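You operate a simulated robot arm through the tools that you are given. There is no shell and no other tool.

You are at the controls of a simulated robot arm. One attempt, no reset.

Task
Take the 48 x 32 block from the steel top of the long rack and put it on the sheet there. Take the fuse with the smallest size on its label from the top of the packing table and leave it on the silver plate there. Put two of the jars from the top of the packing table on the lip before slide six. Fetch the cylinder with the largest size on its label from the top of the packing table and set it on the top of the blue bench. Put the lining on the top of the blue bench away on the top of bay 33. Fetch the 24 V relay from the top of the blue bench and set it on the black ring. Take the disc marked "84" from the top of the blue bench and put it on the beige pad there. Switch the gauge switch off. Switch the cradle switch off. Close the cupboard door. Put the purple box from the top of the cooling bench in the wide tray floor and the grey box on the top of the green bench. Any order will do. Set down upright: block, jar, relay.

Only the result counts: the job must be done as asked and must still hold three seconds after the hand-in. Knocking over, shifting, dropping, spilling or breaking anything else fails it. Flat cloth is picked up by pressing the open fingertips on it (5 to 10 N) and closing them slowly along it; thin cloth reads only 2 to 8 mm in the jaws.

Robot
A 7-joint arm with a two-finger parallel gripper on a trunk, on a base that drives. Base frame: it is fixed to the floor where the robot stands at the start and does not move with it; the origin is under the middle of the robot, x ahead of it, y to its left, z up. Lengths are in mm, angles in rad, forces in N, time in s.
With the tool pointing down near the work surface it reaches from about 160 to 680 mm from the robot's upright axis, wherever it stands. Its first joint turns from -2.496 to 2.496 rad. Places, roughly: black ring (6x6x2 cm) [800, -4800, 800]; block [0, -2500, 1250]; box [-7000, -8500, 750]; cradle switch [500, -5500, 800]; cupboard door [-4100, -10400, 400]; cylinder [2000, -3250, 750]; disc [750, -5000, 750]; fuse [1750, -3500, 750]; gauge switch [600, -5100, 800]; jar [1750, -3500, 750]; lining [1000, -4750, 750]; lip before slide six (33x23 cm) [-1680, -2100, 900]; pad [750, -4750, 750]; plate [1500, -3750, 750]; relay [750, -4750, 750]; sheet [0, -2250, 1250]; top of bay 33 [-1100, -3800, 1200]; top of the blue bench [600, -5200, 800]; top of the green bench [-10500, -6100, 800]; wide tray floor [-3000, -6000, 1200]. Payload 3 kg.
The TCP is the grasp point between the finger pads, 30 mm short of the fingertips. In the tool frame z runs along the fingers and y along their closing line. The gripper opens to 94 mm. The fingers are 28 mm wide and 10 mm thick; the gripper's body (50 by 96 mm) begins 55 mm behind the TCP.
Orientation is that of the tool frame in the base frame, as a unit quaternion [x, y, z, w]. With the fingers straight down and closing along the base's y, the tool's x points along the base's -x, its y along +y and its z along -z.

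Tools
- The arm moves only by the tool servo_tool. Its argument "steps" is a list that holds one entry, the list of rows, each a list of 7 numbers: the shift along the base's x, y, z in units of 30 mm (1.0 is 30 mm), then the turn, a rotation vector about the base's x, y, z in units of 8 degrees (1.0 is 8 degrees), then the gripper command, from -1 (fully open) to 1 (shut), values between in proportion. In form: [[[x, y, z, wx, wy, wz, gripper], ...]]. A call has 1 to 20 rows; each row shifts and turns the commanded pose from where the row before left it. A call with a number of a shift or a turn outside -1 to 1 is refused whole. Each row takes 0.2 s and may step no farther than 50 mm and 0.15 rad from the row before; otherwise, or with a gripper value out of range, the whole call is refused. A pose out of reach is approached as far as the arm can. The call stops where the force on the tool passes 40 N (or 10 N more than at its start, if that is more) or the arm is blocked; 0.2 s more then pass. Each finger travels about 45 mm/s and halts on what it meets, pressing with about 38 N; the grip force reading is that of the motor and also rises with nothing between the fingers. The clock runs only during rows and for 0.2 s after the last one: add rows that do not move to give the fingers time. The reply holds the time, the measured pose of the TCP, the force on the tool along the base axes, the opening and the grip force, in the units named above and with some noise, with the torque about the TCP (base axes, N m) and any sound that the robot's microphone picked up.
- Cameras (640 x 400 px; columns grow to the right, rows downward): "scene" is now at [61.5, 131.4, 1742.3]; the picture's right is [-0.14, -0.99, 0.00], its down [-0.61, 0.08, -0.79] and it looks along [0.78, -0.11, -0.61] (base axes); focal length 286 px, centre (320, 200). "wrist" rides on the gripper at [76, 14, -102] in the tool frame; the picture's right is [-0.18, 0.98, 0.00], its down [-0.75, -0.14, -0.64] and it looks along [-0.63, -0.12, 0.77] (tool axes); focal length 243 px, centre (320, 200). There is no depth. A picture from a camera that has moved, and an enlarged one, comes with that camera's place and axes in the base frame and with its lens.
- camera(camera): a new picture of that camera. The clock stands still meanwhile.
- lift_body(by): slides the trunk up (or, below 0, down) by that many mm; the arm and the scene camera ride with it, the base frame stays. It gives what a move gives, with no picture.
- steer(legs): drives the robot by 1 to 6 legs, each [ahead, left, turn to the left] in mm, mm and rad, along the robot's own axes; the way and the turn of a leg run together, so that a leg with both is an arc; at most 1500 mm and 3.142 rad a leg. The arm and the cameras ride along, it lands a little off, and it stops where it bumps. It gives what a move gives.
- aim_head(pan, tilt): turns the head with the scene camera to pan (to the left, within 2.496 rad either way) and tilt (down, from -0.506 to 1.204), counted from straight ahead of the robot. It gives what a move gives.
- close_up(camera, box): a new picture of the part [left, top, right, bottom] of that camera's present view, enlarged. The clock stands still meanwhile.
- sign_off(): hands the job in; it is judged then, once.

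Nothing tells you exact positions but the pictures and the camera data. Unless the task says otherwise, let go and move clear before handing in.

The tools are called after "Emit:" as a command line: name --argument value ..., lists and objects as JSON in quotes. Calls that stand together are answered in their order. servo_tool: Moves the arm, as the interface text tells. Its arguments: {"type":"object","properties":{"steps":{"type":"array","items":{"type":"array","items":{"type":"array","items":{"type":"number"}}}}},"required":["steps"]} The other tools are called the same way: lift_body (by) slides the trunk up or down; steer (legs) drives the base; aim_head (pan, tilt) turns the head that bears the scene camera; camera (camera) takes a picture; close_up (camera, box) takes an enlarged picture of a part of a camera's view; sign_off () hands the job in.

At the start:

```text
time: 0.0
eef_pos: [566.9, 55.6, 1191.2]
tcp_rot: [0.0, 1.0, -0.001, -0.001]
ft_force: [-0.5, 0.0, 0.5]
torque: [0.04, 0.01, -0.01]
opening: 93.9
finger_force: 0.1
trunk travel left (down, up): [-175.0, 215.0]
robot x, y, heading: [-1.6, -0.4, -0.002]
head pan, tilt: [-0.141, 0.658]
```

scene: 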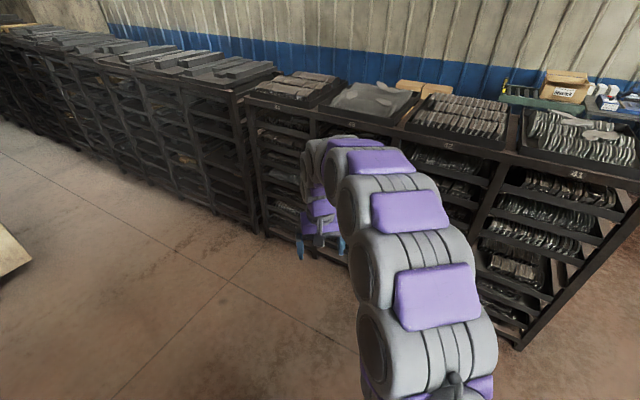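
wrist: 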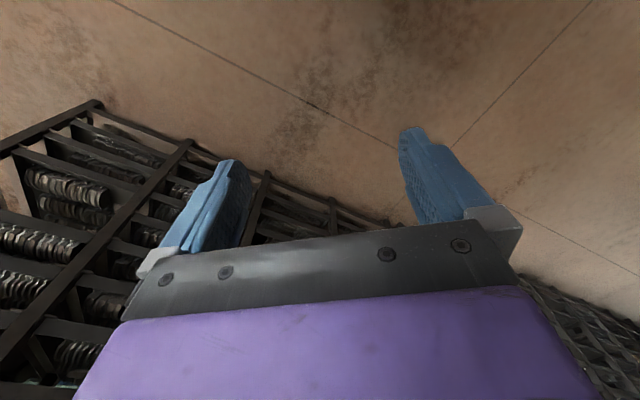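

I see a line of racks ahead of the robot and the arm stretched out over the floor; nothing of the task is near yet. I'll look around with the head first to find the driving room.

Emit:
aim_head --pan -1.57 --tilt 0.3

Emit:
camera --camera "scene"

Emit:
aim_head --pan -0.8 --tilt 0.3

Emit:
camera --camera "scene"

Emit:
aim_head --pan -2.4 --tilt 0.3

Emit:
camera --camera "scene"

Emit:
aim_head --pan 1.5 --tilt 0.3

Emit:
camera --camera "scene"

```text
time: 1.6
eef_pos: [563.9, 55.1, 1190.0]
tcp_rot: [0.0, 1.0, -0.001, 0.0]
ft_force: [-0.2, 0.5, -0.2]
torque: [-0.02, 0.05, -0.01]
opening: 94.0
finger_force: 0.1
trunk travel left (down, up): [-175.0, 215.0]
robot x, y, heading: [-1.0, -0.6, 0.001]
head pan, tilt: [-1.571, 0.3]
```

```text
taken
camera scene: at [-24.0, 49.8, 1775.0], right [-1.0, 0.0, 0.0], down [0.0, 0.3, -0.96], along [0.0, -0.96, -0.3], focal length 286 px, centre (320, 200)
```

scene: 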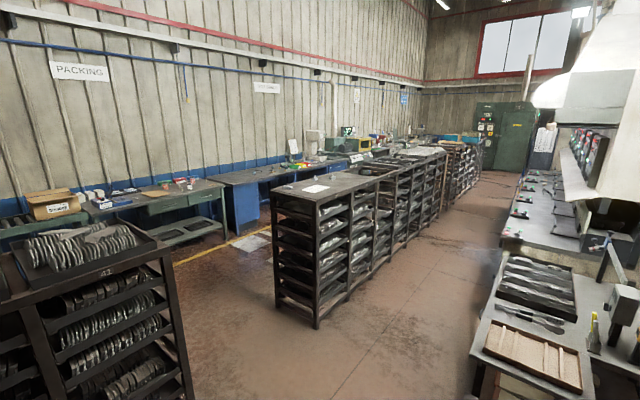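

```text
time: 2.7
eef_pos: [563.6, 56.0, 1192.4]
tcp_rot: [0.0, 1.0, 0.0, 0.0]
ft_force: [0.1, 0.3, 0.0]
torque: [-0.01, 0.04, 0.02]
opening: 94.4
finger_force: 0.2
trunk travel left (down, up): [-175.0, 215.0]
robot x, y, heading: [-0.7, 1.2, -0.0]
head pan, tilt: [-0.799, 0.3]
```

```text
taken
camera scene: at [40.9, 76.2, 1774.9], right [-0.72, -0.7, 0.0], down [-0.21, 0.21, -0.95], along [0.66, -0.69, -0.3], focal length 286 px, centre (320, 200)
```

scene: 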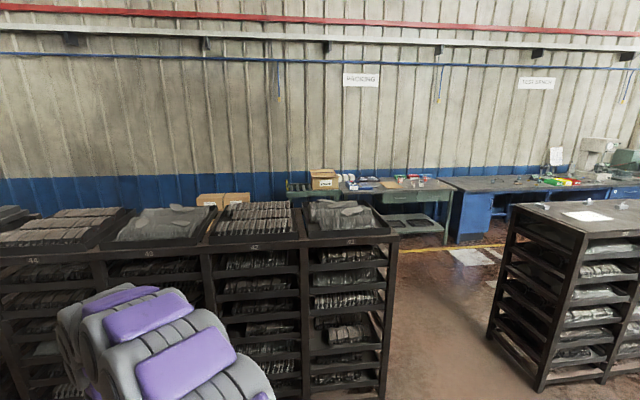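

```text
time: 4.3
eef_pos: [564.5, 55.5, 1190.8]
tcp_rot: [0.0, 1.0, 0.0, 0.0]
ft_force: [-0.8, 0.3, 0.2]
torque: [-0.04, -0.03, 0.02]
opening: 93.8
finger_force: 0.0
trunk travel left (down, up): [-175.0, 215.0]
robot x, y, heading: [-0.4, 0.6, -0.002]
head pan, tilt: [-2.4, 0.3]
```

```text
taken
camera scene: at [-93.0, 80.0, 1775.2], right [-0.68, 0.74, 0.0], down [0.22, 0.2, -0.96], along [-0.7, -0.65, -0.29], focal length 286 px, centre (320, 200)
```

scene: 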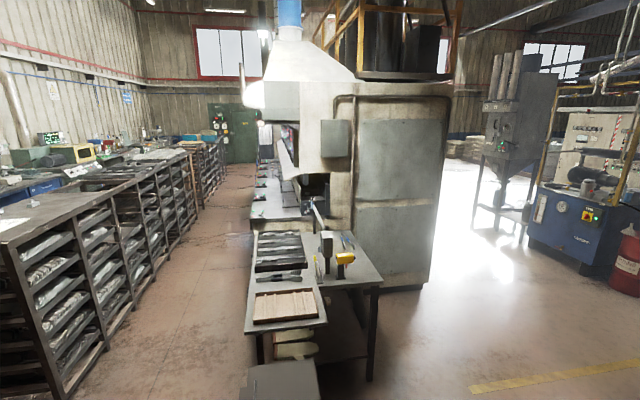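

```text
time: 7.5
eef_pos: [564.3, 55.4, 1190.4]
tcp_rot: [0.001, 1.0, -0.002, 0.0]
ft_force: [0.1, 1.1, 0.3]
torque: [0.01, -0.02, -0.01]
opening: 93.9
finger_force: 0.0
trunk travel left (down, up): [-175.0, 215.0]
robot x, y, heading: [-2.9, -2.7, -0.003]
head pan, tilt: [1.499, 0.3]
```

```text
taken
camera scene: at [-17.4, 236.5, 1774.9], right [1.0, -0.07, 0.0], down [-0.02, -0.3, -0.95], along [0.07, 0.95, -0.3], focal length 286 px, centre (320, 200)
```

scene: 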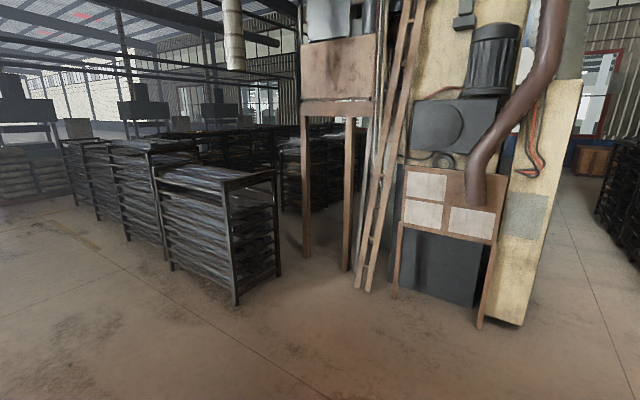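

The long rack stands about 2 m to the robot's right, with the packing table and blue bench along the wall behind it; the room lies about 45° to the base frame. I'll turn the head back to the rack and zoom in on it, before driving nearer.

Emit:
aim_head --pan -1.57 --tilt 0.3

Emit:
close_up --camera "scene" --box '[240, 130, 480, 280]'

Emit:
close_up --camera "scene" --box '[480, 200, 640, 400]'

Emit:
close_up --camera "scene" --box '[0, 150, 320, 250]'

```text
time: 10.2
eef_pos: [563.6, 53.8, 1190.5]
tcp_rot: [0.0, 1.0, 0.0, 0.0]
ft_force: [0.1, 1.0, -1.0]
torque: [-0.02, 0.01, 0.01]
opening: 94.1
finger_force: 0.1
trunk travel left (down, up): [-175.0, 215.0]
robot x, y, heading: [-0.4, -1.5, -0.002]
head pan, tilt: [-1.571, 0.3]
```

```text
2.67 times, centred on (360, 205) of scene
camera zoom: at [-24.1, 49.8, 1775.1], right [-1.0, 0.0, 0.0], down [0.0, 0.29, -0.96], along [0.0, -0.96, -0.29], focal length 764 px, centre (213, 187)
```

zoom: 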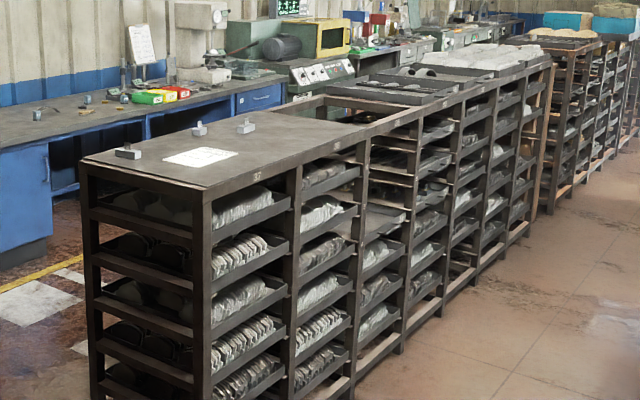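

```text
2.00 times, centred on (560, 300) of scene
camera zoom: at [-24.1, 49.8, 1775.1], right [-1.0, 0.0, 0.0], down [0.0, 0.29, -0.96], along [0.0, -0.96, -0.29], focal length 573 px, centre (-160, 0)
```

zoom: 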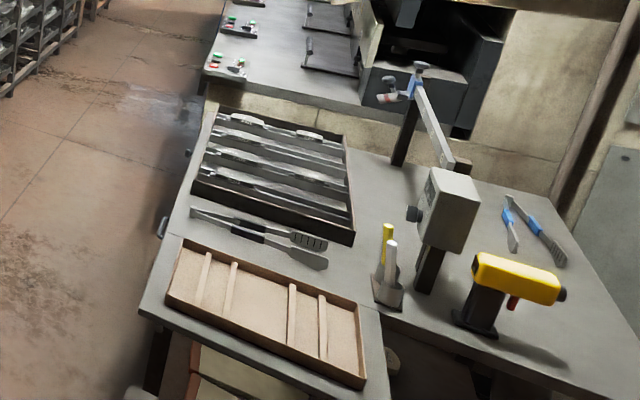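

```text
2.00 times, centred on (160, 200) of scene
camera zoom: at [-24.1, 49.8, 1775.1], right [-1.0, 0.0, 0.0], down [0.0, 0.29, -0.96], along [0.0, -0.96, -0.29], focal length 573 px, centre (640, 200)
```

zoom: 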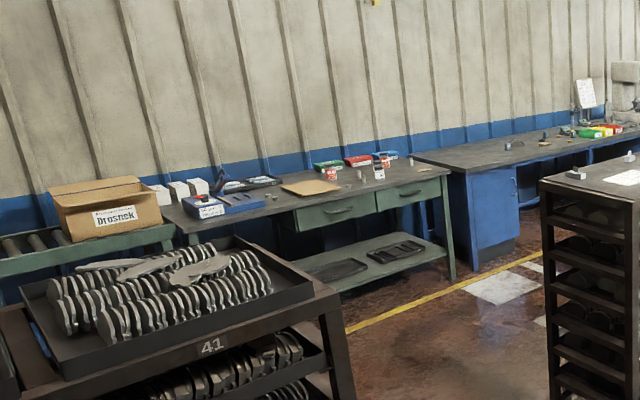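

The steel top has three small blocks and a sheet. The top is at about z 1150, with its near corner at about (-5, -1970). The gap between racks 41 and 37 is about 1 m wide and leads to the wall-side aisle. I'll tuck the arm, then drive into the gap.

Emit:
servo_tool --steps '[[[-1, 0, 0.5, 0, 0, 0, -1], [-1, 0, 0.5, 0, 0, 0, -1], [-1, 0, 0.5, 0, 0, 0, -1], [-1, 0, 0.5, 0, 0, 0, -1], [-1, 0, 0.5, 0, 0, 0, -1], [-1, 0, 0.5, 0, 0, 0, -1], [-1, 0, 0.5, 0, 0, 0, -1], [-1, 0, 0.5, 0, 0, 0, -1]]]'

Emit:
aim_head --pan -0.9 --tilt 0.9

Emit:
camera --camera "scene"

Emit:
aim_head --pan 0 --tilt 1.2

Emit:
camera --camera "scene"

```text
time: 12.0
eef_pos: [322.8, 52.0, 1313.0]
tcp_rot: [0.0, 1.0, 0.0, 0.0]
ft_force: [0.1, 0.0, 0.0]
torque: [0.02, -0.02, 0.03]
opening: 94.0
finger_force: 0.1
trunk travel left (down, up): [-175.0, 215.0]
robot x, y, heading: [-1.0, 0.5, -0.002]
head pan, tilt: [-1.571, 0.3]
```

```text
time: 13.0
eef_pos: [325.6, 52.7, 1313.4]
tcp_rot: [0.0, 1.0, 0.0, 0.0]
ft_force: [0.2, 0.4, -0.9]
torque: [-0.01, -0.03, 0.01]
opening: 93.8
finger_force: 0.1
trunk travel left (down, up): [-175.0, 215.0]
robot x, y, heading: [1.7, -0.3, 0.001]
head pan, tilt: [-0.901, 0.901]
```

```text
taken
camera scene: at [20.2, 83.8, 1722.7], right [-0.78, -0.62, 0.0], down [-0.49, 0.61, -0.62], along [0.39, -0.49, -0.78], focal length 286 px, centre (320, 200)
```

scene: 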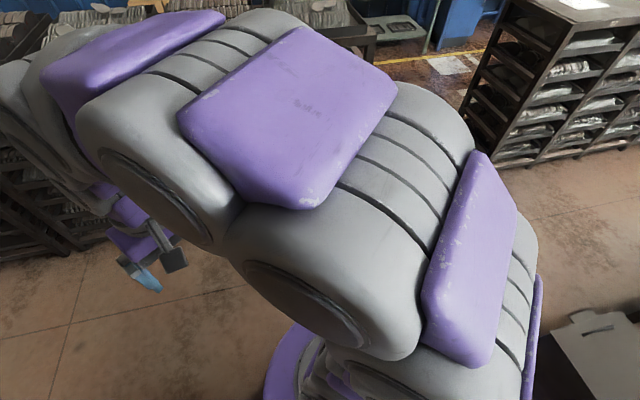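

```text
time: 14.2
eef_pos: [326.0, 51.9, 1312.8]
tcp_rot: [0.0, 1.0, 0.0, 0.0]
ft_force: [-0.1, -0.6, -0.4]
torque: [0.0, -0.02, -0.01]
opening: 93.9
finger_force: 0.1
trunk travel left (down, up): [-175.0, 215.0]
robot x, y, heading: [0.0, 3.7, -0.0]
head pan, tilt: [0.0, 1.201]
```

```text
taken
camera scene: at [29.2, 143.0, 1702.8], right [0.0, -1.0, 0.0], down [-0.93, 0.0, -0.36], along [0.36, 0.0, -0.93], focal length 286 px, centre (320, 200)
```

scene: 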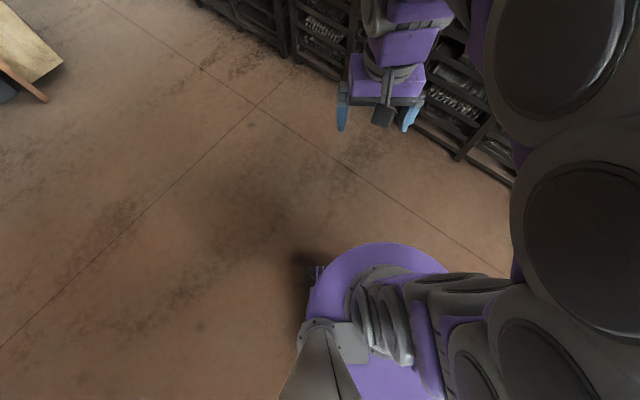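

The floor between me and the gap is clear and the base is about 0.35 m in radius. I'll turn to face along the gap and drive in steps, then look.

Emit:
steer --legs '[[0, 0, -0.72], [720, -898, 0]]'

Emit:
aim_head --pan 0.35 --tilt 0.6

Emit:
camera --camera "scene"

Emit:
aim_head --pan -0.6 --tilt 0.6

Emit:
camera --camera "scene"

```text
time: 22.0
eef_pos: [225.3, -1310.1, 1312.5]
tcp_rot: [0.356, 0.935, 0.0, 0.0]
ft_force: [0.6, -0.1, 0.5]
torque: [0.0, 0.01, -0.01]
opening: 93.8
finger_force: 0.0
trunk travel left (down, up): [-175.0, 215.0]
robot x, y, heading: [-54.0, -1132.9, -0.727]
head pan, tilt: [0.0, 1.201]
```

```text
time: 23.0
eef_pos: [225.6, -1310.0, 1312.4]
tcp_rot: [0.356, 0.935, -0.001, 0.0]
ft_force: [0.1, -0.4, 0.3]
torque: [0.0, -0.02, -0.02]
opening: 94.0
finger_force: 0.1
trunk travel left (down, up): [-175.0, 215.0]
robot x, y, heading: [-54.6, -1131.1, -0.73]
head pan, tilt: [0.351, 0.6]
```

```text
taken
camera scene: at [104.7, -1039.3, 1747.3], right [-0.37, -0.93, 0.0], down [-0.53, 0.21, -0.82], along [0.77, -0.3, -0.57], focal length 286 px, centre (320, 200)
```

scene: 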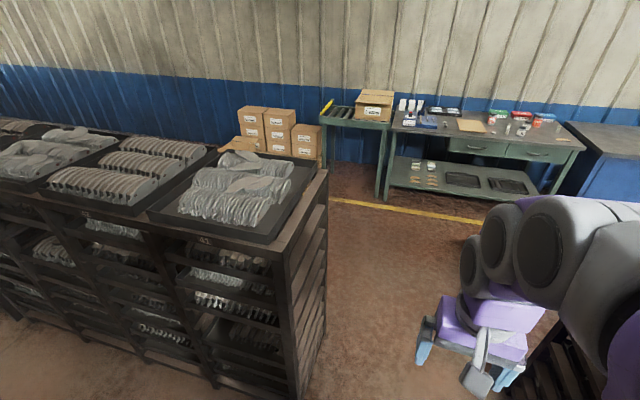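

```text
time: 24.2
eef_pos: [224.9, -1310.1, 1311.9]
tcp_rot: [0.356, 0.935, 0.0, 0.001]
ft_force: [0.5, 0.6, -0.3]
torque: [0.01, 0.0, 0.02]
opening: 94.0
finger_force: 0.1
trunk travel left (down, up): [-175.0, 215.0]
robot x, y, heading: [-52.5, -1132.1, -0.731]
head pan, tilt: [-0.6, 0.6]
```

```text
taken
camera scene: at [43.8, -1092.6, 1747.4], right [-0.97, -0.24, 0.0], down [-0.14, 0.55, -0.82], along [0.2, -0.8, -0.57], focal length 286 px, centre (320, 200)
```

scene: 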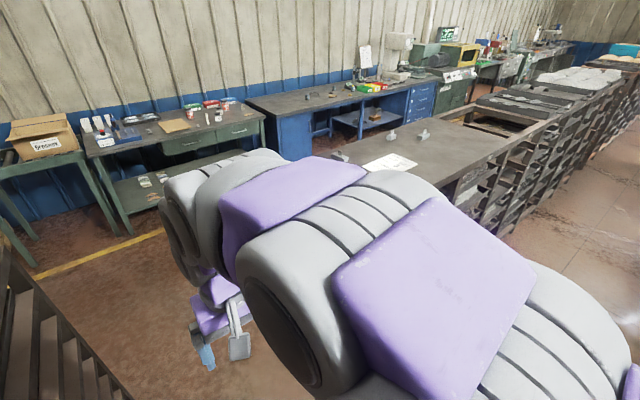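

Rack 41's corner is at about (765, -1180), so the gap centre is about (380, -1575). I'll drive through the gap to the wall-side aisle and look at the steel top from there.

Emit:
steer --legs '[[617, -40, 0], [900, 0, 0]]'

Emit:
aim_head --pan -1.7 --tilt 0.6

Emit:
camera --camera "scene"

Emit:
aim_head --pan 0.3 --tilt 0.6

Emit:
camera --camera "scene"

Emit:
aim_head --pan -0.7 --tilt 0.6

Emit:
camera --camera "scene"

```text
time: 32.0
eef_pos: [1321.8, -2343.7, 1312.1]
tcp_rot: [0.358, 0.934, 0.0, 0.0]
ft_force: [-0.1, -0.1, -0.1]
torque: [-0.01, 0.02, 0.0]
opening: 93.9
finger_force: 0.0
trunk travel left (down, up): [-175.0, 215.0]
robot x, y, heading: [1044.5, -2162.9, -0.738]
head pan, tilt: [-0.6, 0.6]
```

```text
time: 33.3
eef_pos: [1322.3, -2344.3, 1313.6]
tcp_rot: [0.358, 0.934, 0.0, 0.0]
ft_force: [0.0, -0.3, -1.2]
torque: [-0.03, -0.03, 0.0]
opening: 94.1
finger_force: 0.1
trunk travel left (down, up): [-175.0, 215.0]
robot x, y, heading: [1043.9, -2165.9, -0.733]
head pan, tilt: [-1.7, 0.6]
```

```text
taken
camera scene: at [1053.5, -2096.8, 1747.5], right [-0.65, 0.76, 0.0], down [0.43, 0.37, -0.83], along [-0.63, -0.54, -0.56], focal length 286 px, centre (320, 200)
```

scene: 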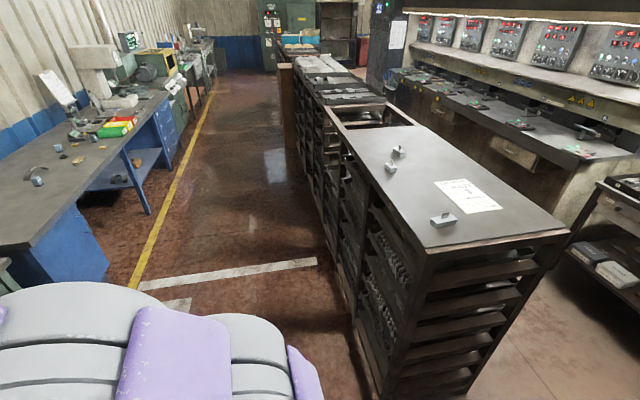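

```text
time: 35.2
eef_pos: [1323.1, -2344.7, 1312.1]
tcp_rot: [0.359, 0.934, -0.001, -0.001]
ft_force: [0.3, -0.4, 0.2]
torque: [0.02, 0.01, 0.03]
opening: 93.9
finger_force: 0.0
trunk travel left (down, up): [-175.0, 215.0]
robot x, y, heading: [1045.1, -2168.8, -0.726]
head pan, tilt: [0.3, 0.6]
```

```text
taken
camera scene: at [1200.9, -2076.4, 1747.4], right [-0.42, -0.91, 0.0], down [-0.51, 0.24, -0.82], along [0.75, -0.35, -0.57], focal length 286 px, centre (320, 200)
```

scene: 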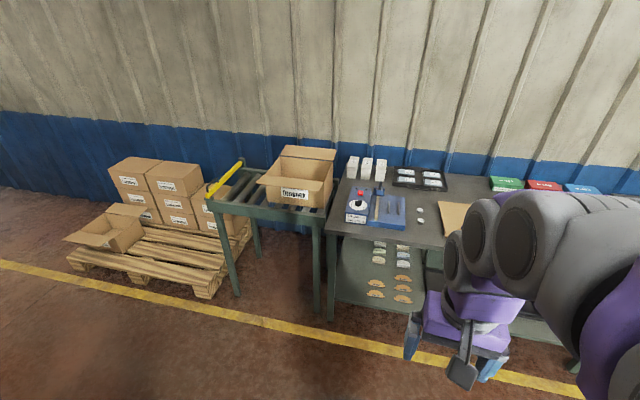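

```text
time: 36.5
eef_pos: [1321.6, -2344.0, 1313.1]
tcp_rot: [0.359, 0.933, -0.001, -0.001]
ft_force: [1.1, -0.3, 0.3]
torque: [0.01, 0.02, 0.0]
opening: 93.9
finger_force: 0.1
trunk travel left (down, up): [-175.0, 215.0]
robot x, y, heading: [1045.2, -2167.0, -0.733]
head pan, tilt: [-0.7, 0.6]
```

```text
taken
camera scene: at [1132.8, -2126.9, 1747.4], right [-0.99, -0.14, 0.0], down [-0.08, 0.56, -0.82], along [0.11, -0.82, -0.57], focal length 286 px, centre (320, 200)
```

scene: 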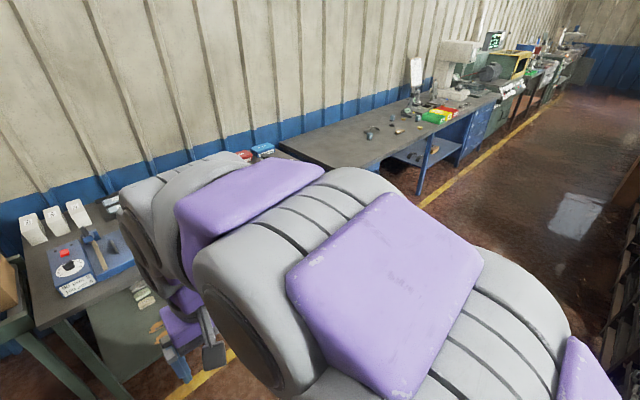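

I'm in the wall-side aisle. The steel top is at about z 1095 with its wall-side near corner at about (318, -2278). I'll zoom in on the blocks, and on the packing table.

Emit:
aim_head --pan -1.7 --tilt 0.6

Emit:
close_up --camera "scene" --box '[370, 130, 530, 230]'

Emit:
close_up --camera "scene" --box '[10, 60, 210, 220]'

Emit:
aim_head --pan 0.3 --tilt 0.6

Emit:
close_up --camera "scene" --box '[320, 140, 480, 240]'

Emit:
aim_head --pan 1.5 --tilt 1.2

Emit:
camera --camera "scene"

```text
time: 37.8
eef_pos: [1322.4, -2343.7, 1312.2]
tcp_rot: [0.357, 0.934, 0.0, 0.0]
ft_force: [0.5, 0.6, 0.2]
torque: [0.03, 0.01, -0.03]
opening: 93.8
finger_force: 0.2
trunk travel left (down, up): [-175.0, 215.0]
robot x, y, heading: [1044.8, -2165.8, -0.734]
head pan, tilt: [-1.7, 0.6]
```

```text
4.00 times, centred on (450, 180) of scene
camera zoom: at [1053.5, -2096.9, 1747.5], right [-0.65, 0.76, 0.0], down [0.43, 0.37, -0.83], along [-0.63, -0.54, -0.56], focal length 1146 px, centre (-200, 280)
```

zoom: 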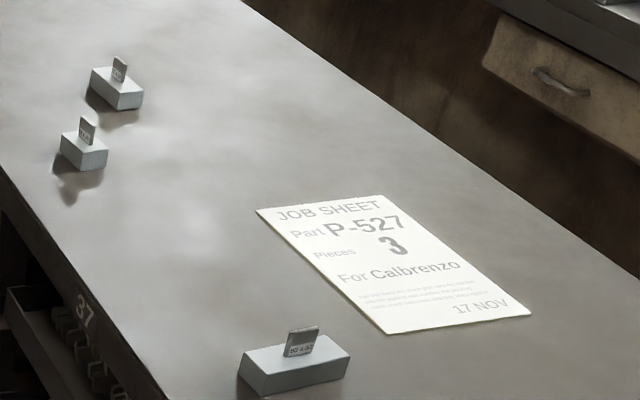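

```text
2.50 times, centred on (110, 140) of scene
camera zoom: at [1053.5, -2096.9, 1747.5], right [-0.65, 0.76, 0.0], down [0.43, 0.37, -0.83], along [-0.63, -0.54, -0.56], focal length 716 px, centre (845, 350)
```

zoom: 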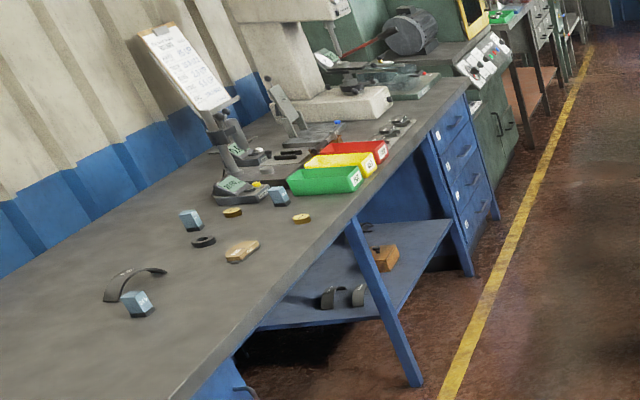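

```text
time: 39.7
eef_pos: [1321.9, -2343.8, 1312.0]
tcp_rot: [0.358, 0.934, -0.001, 0.0]
ft_force: [0.8, 0.2, 0.4]
torque: [-0.02, -0.01, 0.01]
opening: 93.8
finger_force: 0.0
trunk travel left (down, up): [-175.0, 215.0]
robot x, y, heading: [1042.8, -2164.5, -0.738]
head pan, tilt: [0.3, 0.6]
```

```text
4.00 times, centred on (400, 190) of scene
camera zoom: at [1200.9, -2076.4, 1747.4], right [-0.42, -0.91, 0.0], down [-0.51, 0.24, -0.82], along [0.75, -0.35, -0.57], focal length 1146 px, centre (0, 240)
```

zoom: 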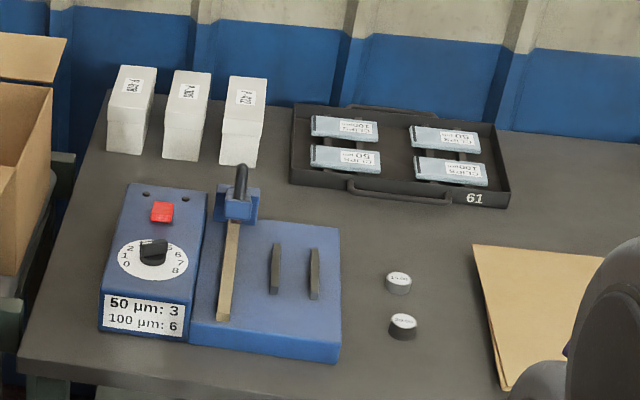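

```text
time: 41.1
eef_pos: [1321.7, -2344.0, 1313.0]
tcp_rot: [0.358, 0.934, -0.001, 0.0]
ft_force: [0.6, 0.2, -0.6]
torque: [0.04, 0.01, 0.03]
opening: 94.1
finger_force: 0.0
trunk travel left (down, up): [-175.0, 215.0]
robot x, y, heading: [1045.5, -2164.0, -0.733]
head pan, tilt: [1.499, 1.201]
```

```text
taken
camera scene: at [1161.0, -2000.4, 1702.8], right [0.69, -0.72, 0.0], down [-0.67, -0.65, -0.36], along [0.26, 0.25, -0.93], focal length 286 px, centre (320, 200)
```

scene: 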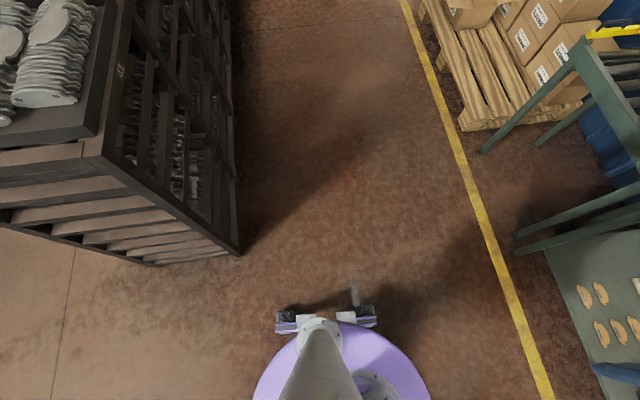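

The blocks carry standing tags, so I'll read them with a stronger zoom.

Emit:
aim_head --pan -1.7 --tilt 0.6

Emit:
close_up --camera "scene" --box '[384, 143, 408, 158]'

Emit:
close_up --camera "scene" --box '[384, 158, 408, 173]'

Emit:
close_up --camera "scene" --box '[428, 208, 460, 230]'

```text
time: 43.8
eef_pos: [1321.7, -2343.6, 1311.4]
tcp_rot: [0.358, 0.934, 0.0, 0.0]
ft_force: [-1.0, 0.8, -0.4]
torque: [0.06, 0.0, 0.01]
opening: 94.1
finger_force: 0.1
trunk travel left (down, up): [-175.0, 215.0]
robot x, y, heading: [1047.2, -2164.6, -0.733]
head pan, tilt: [-1.7, 0.6]
```

```text
16.00 times, centred on (396, 150) of scene
camera zoom: at [1053.4, -2096.8, 1747.5], right [-0.65, 0.76, 0.0], down [0.43, 0.37, -0.83], along [-0.63, -0.54, -0.56], focal length 4584 px, centre (-896, 992)
```

zoom: 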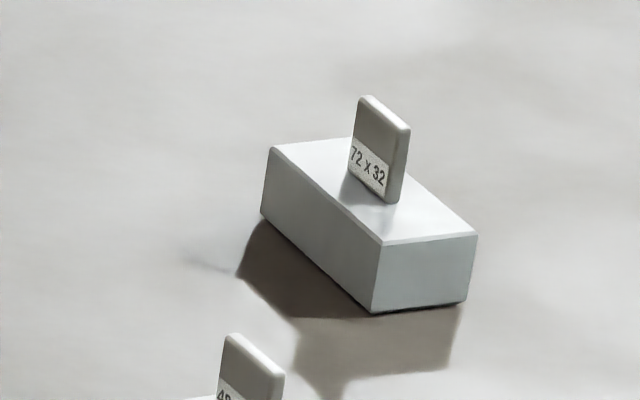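

```text
16.00 times, centred on (396, 166) of scene
camera zoom: at [1053.4, -2096.8, 1747.5], right [-0.65, 0.76, 0.0], down [0.43, 0.37, -0.83], along [-0.63, -0.54, -0.56], focal length 4584 px, centre (-896, 752)
```

zoom: 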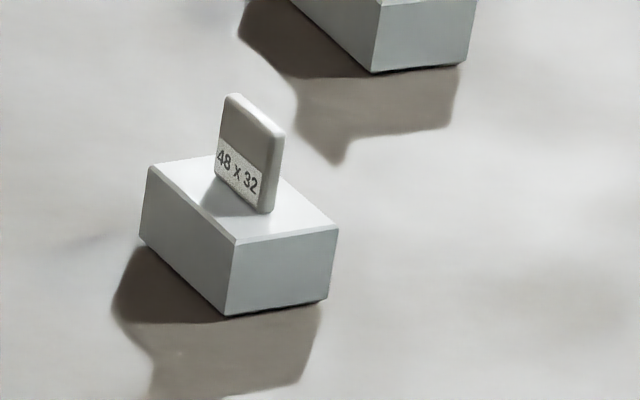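

```text
16.00 times, centred on (444, 219) of scene
camera zoom: at [1053.4, -2096.8, 1747.5], right [-0.65, 0.76, 0.0], down [0.43, 0.37, -0.83], along [-0.63, -0.54, -0.56], focal length 4584 px, centre (-1664, -104)
```

zoom: 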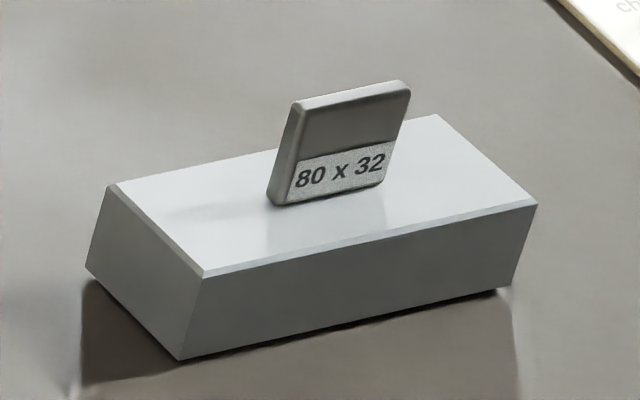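

The middle block is the 48 x 32, with its centre at about (-86, -2629) on the top at z≈1092. The sheet centre is about (-99, -2283). I'll turn round to face the rack and drive alongside it.

Emit:
steer --legs '[[0, 0, 3.1], [130, 770, 0]]'

Emit:
aim_head --pan 0.3 --tilt 0.9

Emit:
camera --camera "scene"

```text
time: 55.1
eef_pos: [213.5, -2427.8, 1323.0]
tcp_rot: [0.907, -0.422, -0.007, -0.007]
ft_force: [-2.6, -3.7, 2.7]
torque: [0.32, -0.22, -0.03]
opening: 93.8
finger_force: 0.0
trunk travel left (down, up): [-175.0, 215.0]
robot x, y, heading: [449.8, -2620.8, 2.27]
head pan, tilt: [-1.7, 0.6]
```

```text
time: 57.1
eef_pos: [224.1, -2371.6, 1300.6]
tcp_rot: [0.912, -0.411, 0.004, 0.016]
ft_force: [-3.1, 0.2, -1.3]
torque: [-0.04, -0.23, -0.01]
opening: 94.0
finger_force: 0.0
trunk travel left (down, up): [-175.0, 215.0]
robot x, y, heading: [466.8, -2617.0, 2.297]
head pan, tilt: [0.3, 0.901]
```

```text
taken
camera scene: at [347.0, -2637.9, 1725.7], right [0.52, 0.85, -0.03], down [0.66, -0.43, -0.62], along [-0.54, 0.3, -0.79], focal length 286 px, centre (320, 200)
```

scene: 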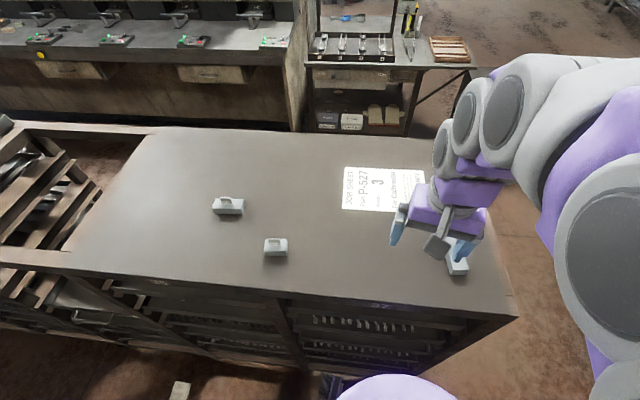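

The reading suggests the robot rocked or leaned while stopping, so I'll check whether it touched the rack.

Emit:
aim_head --pan 0.3 --tilt 1.2

Emit:
camera --camera "scene"

Emit:
aim_head --pan 0.9 --tilt 1.2

Emit:
camera --camera "scene"

```text
time: 57.9
eef_pos: [222.7, -2387.0, 1303.5]
tcp_rot: [0.911, -0.413, 0.003, 0.011]
ft_force: [-4.2, -1.8, -0.2]
torque: [0.19, -0.35, 0.01]
opening: 93.8
finger_force: 0.0
trunk travel left (down, up): [-175.0, 215.0]
robot x, y, heading: [470.2, -2623.1, 2.293]
head pan, tilt: [0.3, 1.201]
```

```text
taken
camera scene: at [363.6, -2664.4, 1705.2], right [0.52, 0.85, -0.03], down [0.79, -0.5, -0.36], along [-0.32, 0.17, -0.93], focal length 286 px, centre (320, 200)
```

scene: 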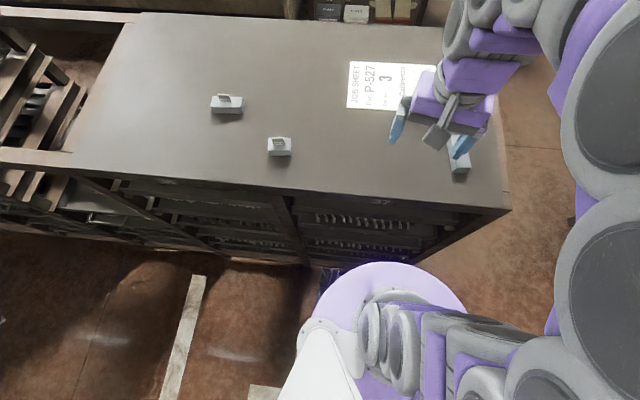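

```text
time: 58.9
eef_pos: [211.0, -2411.8, 1309.9]
tcp_rot: [0.91, -0.414, -0.003, 0.001]
ft_force: [1.4, 0.7, -0.4]
torque: [-0.05, 0.05, -0.03]
opening: 94.3
finger_force: 0.1
trunk travel left (down, up): [-175.0, 215.0]
robot x, y, heading: [462.5, -2630.6, 2.288]
head pan, tilt: [0.901, 1.201]
```

```text
taken
camera scene: at [359.6, -2709.8, 1708.7], right [-0.04, 1.0, -0.02], down [0.92, 0.03, -0.38], along [-0.38, -0.03, -0.92], focal length 286 px, centre (320, 200)
```

scene: 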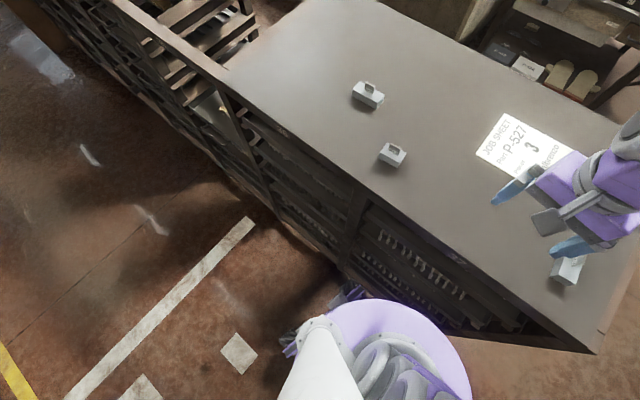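

The front of the base touched the rack foot at 340 mm from the edge and is springing against it, but nothing on top has moved. The side of the base looks narrower, so I'll back off, turn side-on with the rack on my left, and slide in gently.

Emit:
steer --legs '[[-170, 0, 0], [0, 0, -1.43]]'

Emit:
aim_head --pan 1.57 --tilt 1.2

Emit:
camera --camera "scene"

```text
time: 63.9
eef_pos: [754.3, -2480.1, 1307.7]
tcp_rot: [-0.398, 0.917, 0.004, -0.003]
ft_force: [-0.3, -0.1, 0.8]
torque: [-0.01, -0.01, -0.03]
opening: 93.9
finger_force: 0.0
trunk travel left (down, up): [-175.0, 215.0]
robot x, y, heading: [560.1, -2748.0, 0.822]
head pan, tilt: [0.901, 1.201]
```

```text
time: 64.9
eef_pos: [749.4, -2475.1, 1307.9]
tcp_rot: [-0.398, 0.917, 0.002, -0.002]
ft_force: [0.5, -0.7, -0.8]
torque: [0.02, 0.02, -0.03]
opening: 94.1
finger_force: 0.0
trunk travel left (down, up): [-175.0, 215.0]
robot x, y, heading: [555.2, -2751.5, 0.821]
head pan, tilt: [1.571, 1.201]
```

```text
taken
camera scene: at [399.0, -2635.2, 1703.1], right [0.68, 0.73, 0.0], down [0.68, -0.64, -0.36], along [-0.27, 0.25, -0.93], focal length 286 px, centre (320, 200)
```

scene: 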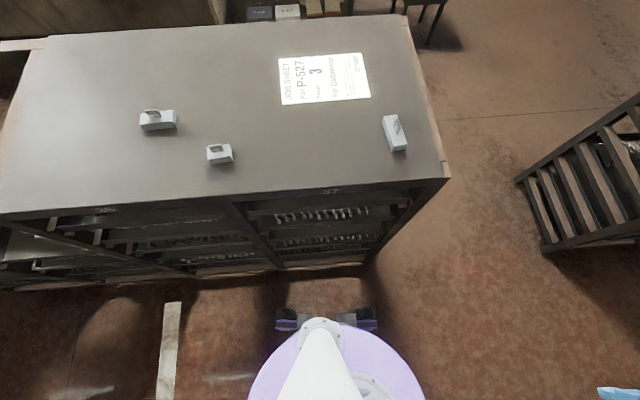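

Comparing two viewpoints, the steel top is really at z≈1157, with block B at about (26, -2576) and the sheet centre near (16, -2265). I'll slide 110 mm closer, side-on, and then bring the arm over the block.

Emit:
steer --legs '[[-82, 113, 0]]'

Emit:
lift_body --by 100

```text
time: 66.2
eef_pos: [627.6, -2473.8, 1309.2]
tcp_rot: [-0.399, 0.917, 0.01, -0.005]
ft_force: [-0.4, -0.1, 0.0]
torque: [0.0, 0.04, 0.0]
opening: 94.1
finger_force: 0.0
trunk travel left (down, up): [-175.0, 215.0]
robot x, y, heading: [421.2, -2734.4, 0.822]
head pan, tilt: [1.571, 1.201]
```

```text
time: 67.6
eef_pos: [604.7, -2452.0, 1408.3]
tcp_rot: [-0.398, 0.917, -0.002, 0.0]
ft_force: [0.4, -1.3, 1.5]
torque: [0.01, 0.02, -0.02]
opening: 94.0
finger_force: 0.1
trunk travel left (down, up): [-275.0, 115.0]
robot x, y, heading: [422.2, -2732.3, 0.82]
head pan, tilt: [1.571, 1.201]
```

The head mast stands on the robot's left, so swinging the arm that way could hit it. I'll back off instead, turn to face the rack squarely, and stop at about 345 mm from the edge.

Emit:
steer --legs '[[0, -110, 0], [0, 0, 1.61], [85, 0, 0]]'

Emit:
aim_head --pan 0.2 --tilt 1.0

Emit:
camera --camera "scene"

Emit:
camera --camera "wrist"

```text
time: 73.5
eef_pos: [155.2, -2578.0, 1408.6]
tcp_rot: [0.944, -0.33, 0.0, 0.005]
ft_force: [-0.1, 0.8, 0.5]
torque: [-0.04, -0.03, -0.01]
opening: 94.2
finger_force: 0.0
trunk travel left (down, up): [-275.0, 115.0]
robot x, y, heading: [438.3, -2757.6, 2.471]
head pan, tilt: [1.571, 1.201]
```

```text
time: 75.0
eef_pos: [145.5, -2593.4, 1407.5]
tcp_rot: [0.944, -0.33, 0.001, 0.0]
ft_force: [0.5, 0.0, 0.7]
torque: [-0.01, 0.04, -0.01]
opening: 94.1
finger_force: 0.1
trunk travel left (down, up): [-275.0, 115.0]
robot x, y, heading: [438.8, -2755.1, 2.472]
head pan, tilt: [0.201, 1.0]
```

```text
taken
camera scene: at [300.5, -2865.2, 1813.7], right [0.45, 0.89, 0.01], down [0.76, -0.38, -0.54], along [-0.48, 0.25, -0.84], focal length 286 px, centre (320, 200)
```

scene: 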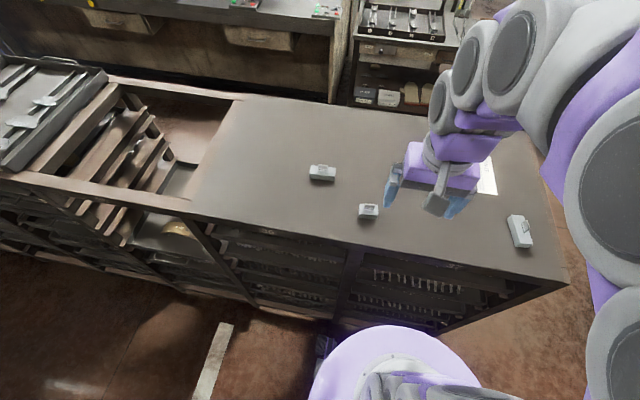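

```text
taken
camera wrist: at [196.4, -2651.8, 1510.6], right [-0.76, -0.65, 0.0], down [-0.5, 0.58, 0.64], along [-0.42, 0.48, -0.77], focal length 243 px, centre (320, 200)
```

wrist: 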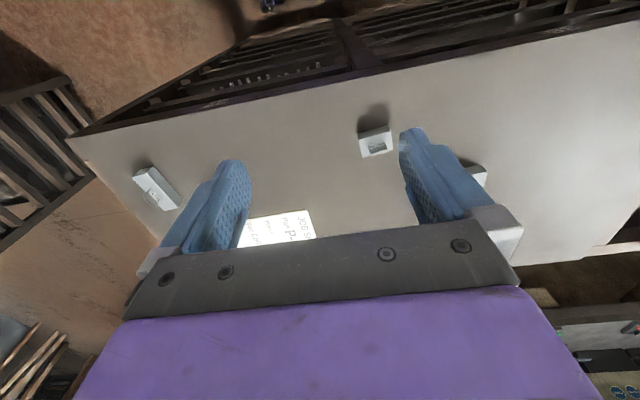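

The wrist camera puts block B at about (26, -2582), which agrees with the triangulation. I'll move above it, lower partway and check from the wrist.

Emit:
servo_tool --steps '[[[-0.8, 0.08, -0.8, 0, 0, 0.12, -1], [-0.8, 0.08, -0.8, 0, 0, 0.12, -1], [-0.8, 0.08, -0.8, 0, 0, 0.12, -1], [-0.8, 0.08, -0.8, 0, 0, 0.12, -1], [-0.8, 0.08, -0.8, 0, 0, 0.12, -1], [0, 0, 0, 0, 0, 0, -1]]]'

Emit:
camera --camera "wrist"

Emit:
close_up --camera "scene" --box '[300, 130, 540, 280]'

```text
time: 76.4
eef_pos: [35.3, -2566.2, 1290.3]
tcp_rot: [0.957, -0.291, -0.001, 0.005]
ft_force: [0.9, -0.1, 0.6]
torque: [0.0, -0.02, 0.01]
opening: 94.0
finger_force: 0.0
trunk travel left (down, up): [-275.0, 115.0]
robot x, y, heading: [437.7, -2754.0, 2.469]
head pan, tilt: [0.201, 1.0]
```

```text
taken
camera wrist: at [91.8, -2619.0, 1392.8], right [-0.7, -0.71, 0.01], down [-0.54, 0.54, 0.64], along [-0.46, 0.44, -0.77], focal length 243 px, centre (320, 200)
```

wrist: 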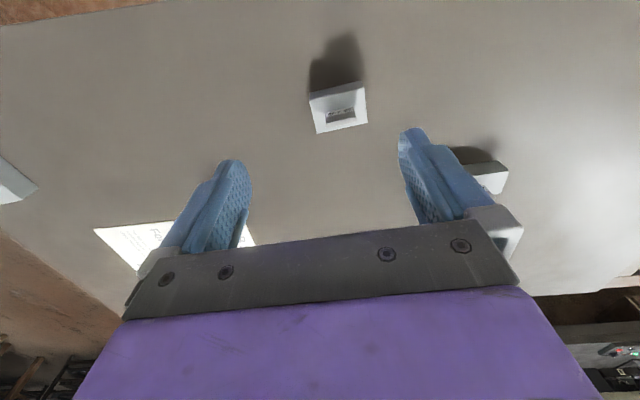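

```text
2.67 times, centred on (420, 205) of scene
camera zoom: at [318.7, -2841.7, 1816.1], right [0.45, 0.89, 0.0], down [0.75, -0.38, -0.54], along [-0.48, 0.24, -0.84], focal length 764 px, centre (53, 187)
```

zoom: 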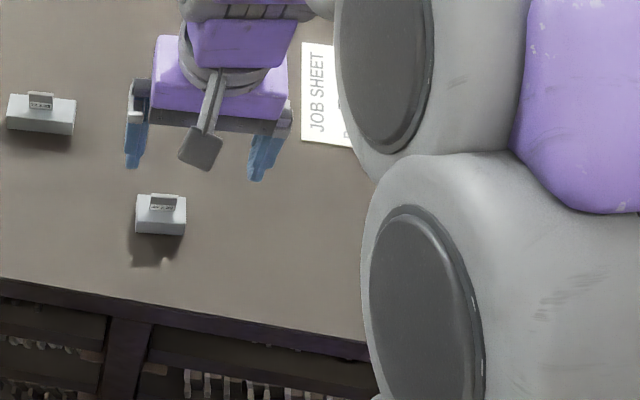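

Block centre is at about (27, -2581) and the closing line is within 2° of its long axis. I'll shift and descend around it.

Emit:
servo_tool --steps '[[[-0.28, -0.5, -0.2, 0, 0, 0, -1], [0, 0, -0.8, 0, 0, 0.15, -1], [0, 0, -0.8, 0, 0, 0, -1], [0, 0, -0.8, 0, 0, 0, -1], [0, 0, -0.5, 0, 0, 0, -1], [0, 0, 0, 0, 0, 0, -1]]]'

Emit:
camera --camera "wrist"

```text
time: 77.8
eef_pos: [26.2, -2586.7, 1196.4]
tcp_rot: [0.96, -0.281, 0.001, 0.005]
ft_force: [-0.4, -0.2, 0.6]
torque: [0.04, 0.01, -0.01]
opening: 94.0
finger_force: 0.1
trunk travel left (down, up): [-275.0, 115.0]
robot x, y, heading: [438.8, -2750.7, 2.472]
head pan, tilt: [0.201, 1.0]
```

```text
taken
camera wrist: at [83.7, -2638.3, 1298.2], right [-0.68, -0.73, 0.01], down [-0.56, 0.53, 0.64], along [-0.47, 0.43, -0.77], focal length 243 px, centre (320, 200)
```

wrist: 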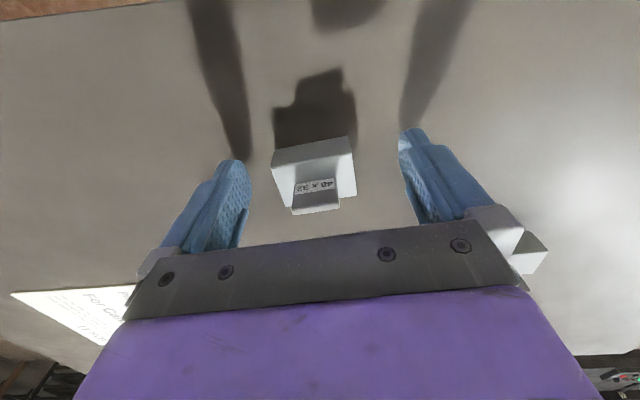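

The block sits centred between the open fingers. I'll lower 8 mm, close, and lift.

Emit:
servo_tool --steps '[[[0, 0, -0.27, 0, 0, 0, -1], [0, 0, 0, 0, 0, 0, -1], [0, 0, 0, 0, 0, 0, 0.3], [0, 0, 0, 0, 0, 0, 0.6], [0, 0, 0, 0, 0, 0, 0.6], [0, 0, 0, 0, 0, 0, 0.6]]]'

Emit:
servo_tool --steps '[[[0, 0, 0.5, 0, 0, 0, 0.6], [0, 0, 0.8, 0, 0, 0, 0.6], [0, 0, 0.8, 0, 0, 0, 0.6], [0, 0, 0.8, 0, 0, 0, 0.6]]]'

Emit:
camera --camera "wrist"

```text
time: 79.2
eef_pos: [26.1, -2586.0, 1186.3]
tcp_rot: [0.96, -0.28, 0.0, 0.005]
ft_force: [0.2, 0.5, 2.8]
torque: [0.13, -0.07, 0.0]
opening: 46.2
finger_force: 36.0
trunk travel left (down, up): [-275.0, 115.0]
robot x, y, heading: [439.1, -2757.1, 2.473]
head pan, tilt: [0.201, 1.0]
```

```text
time: 80.2
eef_pos: [28.1, -2585.0, 1274.0]
tcp_rot: [0.96, -0.28, 0.0, 0.004]
ft_force: [0.2, 0.2, -0.8]
torque: [-0.02, 0.03, 0.0]
opening: 46.2
finger_force: 37.7
trunk travel left (down, up): [-275.0, 115.0]
robot x, y, heading: [438.2, -2758.6, 2.47]
head pan, tilt: [0.201, 1.0]
```

```text
taken
camera wrist: at [84.8, -2637.9, 1376.3], right [-0.68, -0.73, 0.01], down [-0.56, 0.53, 0.64], along [-0.47, 0.43, -0.77], focal length 243 px, centre (320, 200)
```

wrist: 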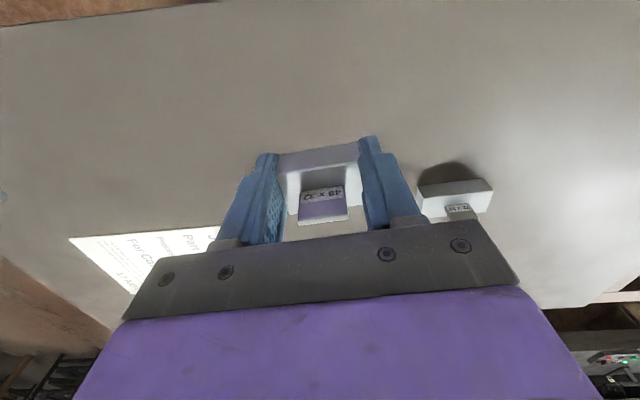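

The block is held (46 mm across). I'll carry it across to the sheet at about (1, -2306), staying above the other blocks.

Emit:
servo_tool --steps '[[[-0.09, 0.93, 0, 0, 0, 0, 0.6], [-0.09, 0.93, 0, 0, 0, 0, 0.6], [-0.09, 0.93, 0, 0, 0, 0, 0.6], [-0.09, 0.93, 0, 0, 0, 0, 0.6], [-0.09, 0.93, 0, 0, 0, 0, 0.6], [-0.09, 0.93, 0, 0, 0, 0, 0.6], [-0.09, 0.93, 0, 0, 0, 0, 0.6], [-0.09, 0.93, 0, 0, 0, 0, 0.6], [-0.09, 0.93, 0, 0, 0, 0, 0.6], [-0.09, 0.93, 0, 0, 0, 0, 0.6], [0, 0, 0, 0, 0, 0, 0.6]]]'

Emit:
camera --camera "wrist"

Emit:
camera --camera "scene"

```text
time: 82.6
eef_pos: [-4.8, -2305.5, 1276.6]
tcp_rot: [0.96, -0.281, 0.0, 0.006]
ft_force: [0.7, -0.7, -0.4]
torque: [-0.03, 0.06, -0.01]
opening: 46.2
finger_force: 38.7
trunk travel left (down, up): [-275.0, 115.0]
robot x, y, heading: [437.5, -2753.8, 2.472]
head pan, tilt: [0.201, 1.0]
```

```text
taken
camera wrist: at [53.4, -2358.2, 1378.6], right [-0.69, -0.73, 0.01], down [-0.56, 0.53, 0.64], along [-0.47, 0.43, -0.77], focal length 243 px, centre (320, 200)
```

wrist: 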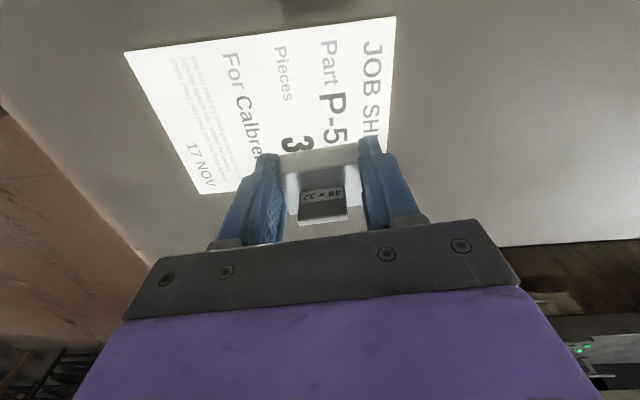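

```text
taken
camera scene: at [312.6, -2845.9, 1815.5], right [0.45, 0.89, 0.0], down [0.75, -0.38, -0.54], along [-0.48, 0.24, -0.84], focal length 286 px, centre (320, 200)
```

scene: 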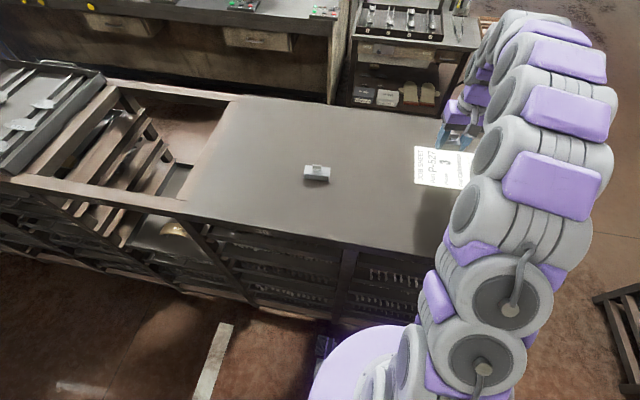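

The landing point is well inside the sheet. I'll lower straight down until light contact.

Emit:
servo_tool --steps '[[[0, 0, -0.9, 0, 0, 0, 0.6], [0, 0, -0.9, 0, 0, 0, 0.6], [0, 0, -0.7, 0, 0, 0, 0.6], [0, 0, -0.3, 0, 0, 0, 0.6], [0, 0, 0, 0, 0, 0, 0.6], [0, 0, 0, 0, 0, 0, 0.6]]]'

```text
time: 84.0
eef_pos: [-0.6, -2307.0, 1188.9]
tcp_rot: [0.96, -0.281, 0.0, 0.004]
ft_force: [-0.5, 0.6, 4.8]
torque: [0.18, 0.0, 0.03]
opening: 46.4
finger_force: 37.7
trunk travel left (down, up): [-275.0, 115.0]
robot x, y, heading: [444.1, -2752.6, 2.471]
head pan, tilt: [0.201, 1.0]
```

Light contact is felt, so the block is on the sheet. I'll open and rise.

Emit:
servo_tool --steps '[[[0, 0, 0, 0, 0, 0, 0.2], [0, 0, 0, 0, 0, 0, -0.4], [0, 0, 0, 0, 0, 0, -1], [0, 0, 0, 0, 0, 0, -1], [0, 0, 0, 0, 0, 0, -1]]]'

Emit:
servo_tool --steps '[[[0, 0, 0.6, 0, 0, 0, -1], [0, 0, 1, 0, 0, 0, -1], [0, 0, 1, 0, 0, 0, -1], [0, 0, 1, 0, 0, 0, -1], [0, 0, 1, 0, 0, 0, -1], [0, 0, 1, 0, 0, 0, -1], [0, 0, 1, 0, 0, 0, -1]]]'

Emit:
camera --camera "wrist"

```text
time: 85.2
eef_pos: [-0.1, -2307.3, 1188.6]
tcp_rot: [0.96, -0.28, 0.0, 0.005]
ft_force: [-0.4, -1.3, 3.4]
torque: [0.11, -0.07, 0.01]
opening: 93.3
finger_force: 0.1
trunk travel left (down, up): [-275.0, 115.0]
robot x, y, heading: [442.4, -2754.1, 2.47]
head pan, tilt: [0.201, 1.0]
```

```text
time: 86.8
eef_pos: [-0.6, -2305.3, 1389.9]
tcp_rot: [0.96, -0.281, 0.001, 0.005]
ft_force: [-0.5, 0.1, 0.1]
torque: [0.0, -0.02, 0.01]
opening: 93.9
finger_force: 0.0
trunk travel left (down, up): [-275.0, 115.0]
robot x, y, heading: [442.7, -2754.4, 2.471]
head pan, tilt: [0.201, 1.0]
```

```text
taken
camera wrist: at [56.7, -2356.7, 1491.6], right [-0.69, -0.73, 0.01], down [-0.56, 0.53, 0.64], along [-0.47, 0.43, -0.77], focal length 243 px, centre (320, 200)
```

wrist: 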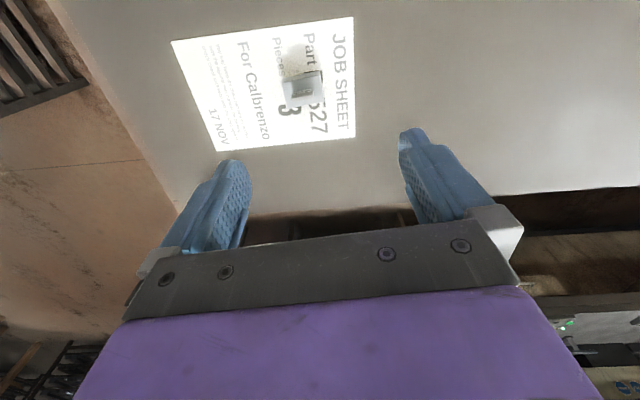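

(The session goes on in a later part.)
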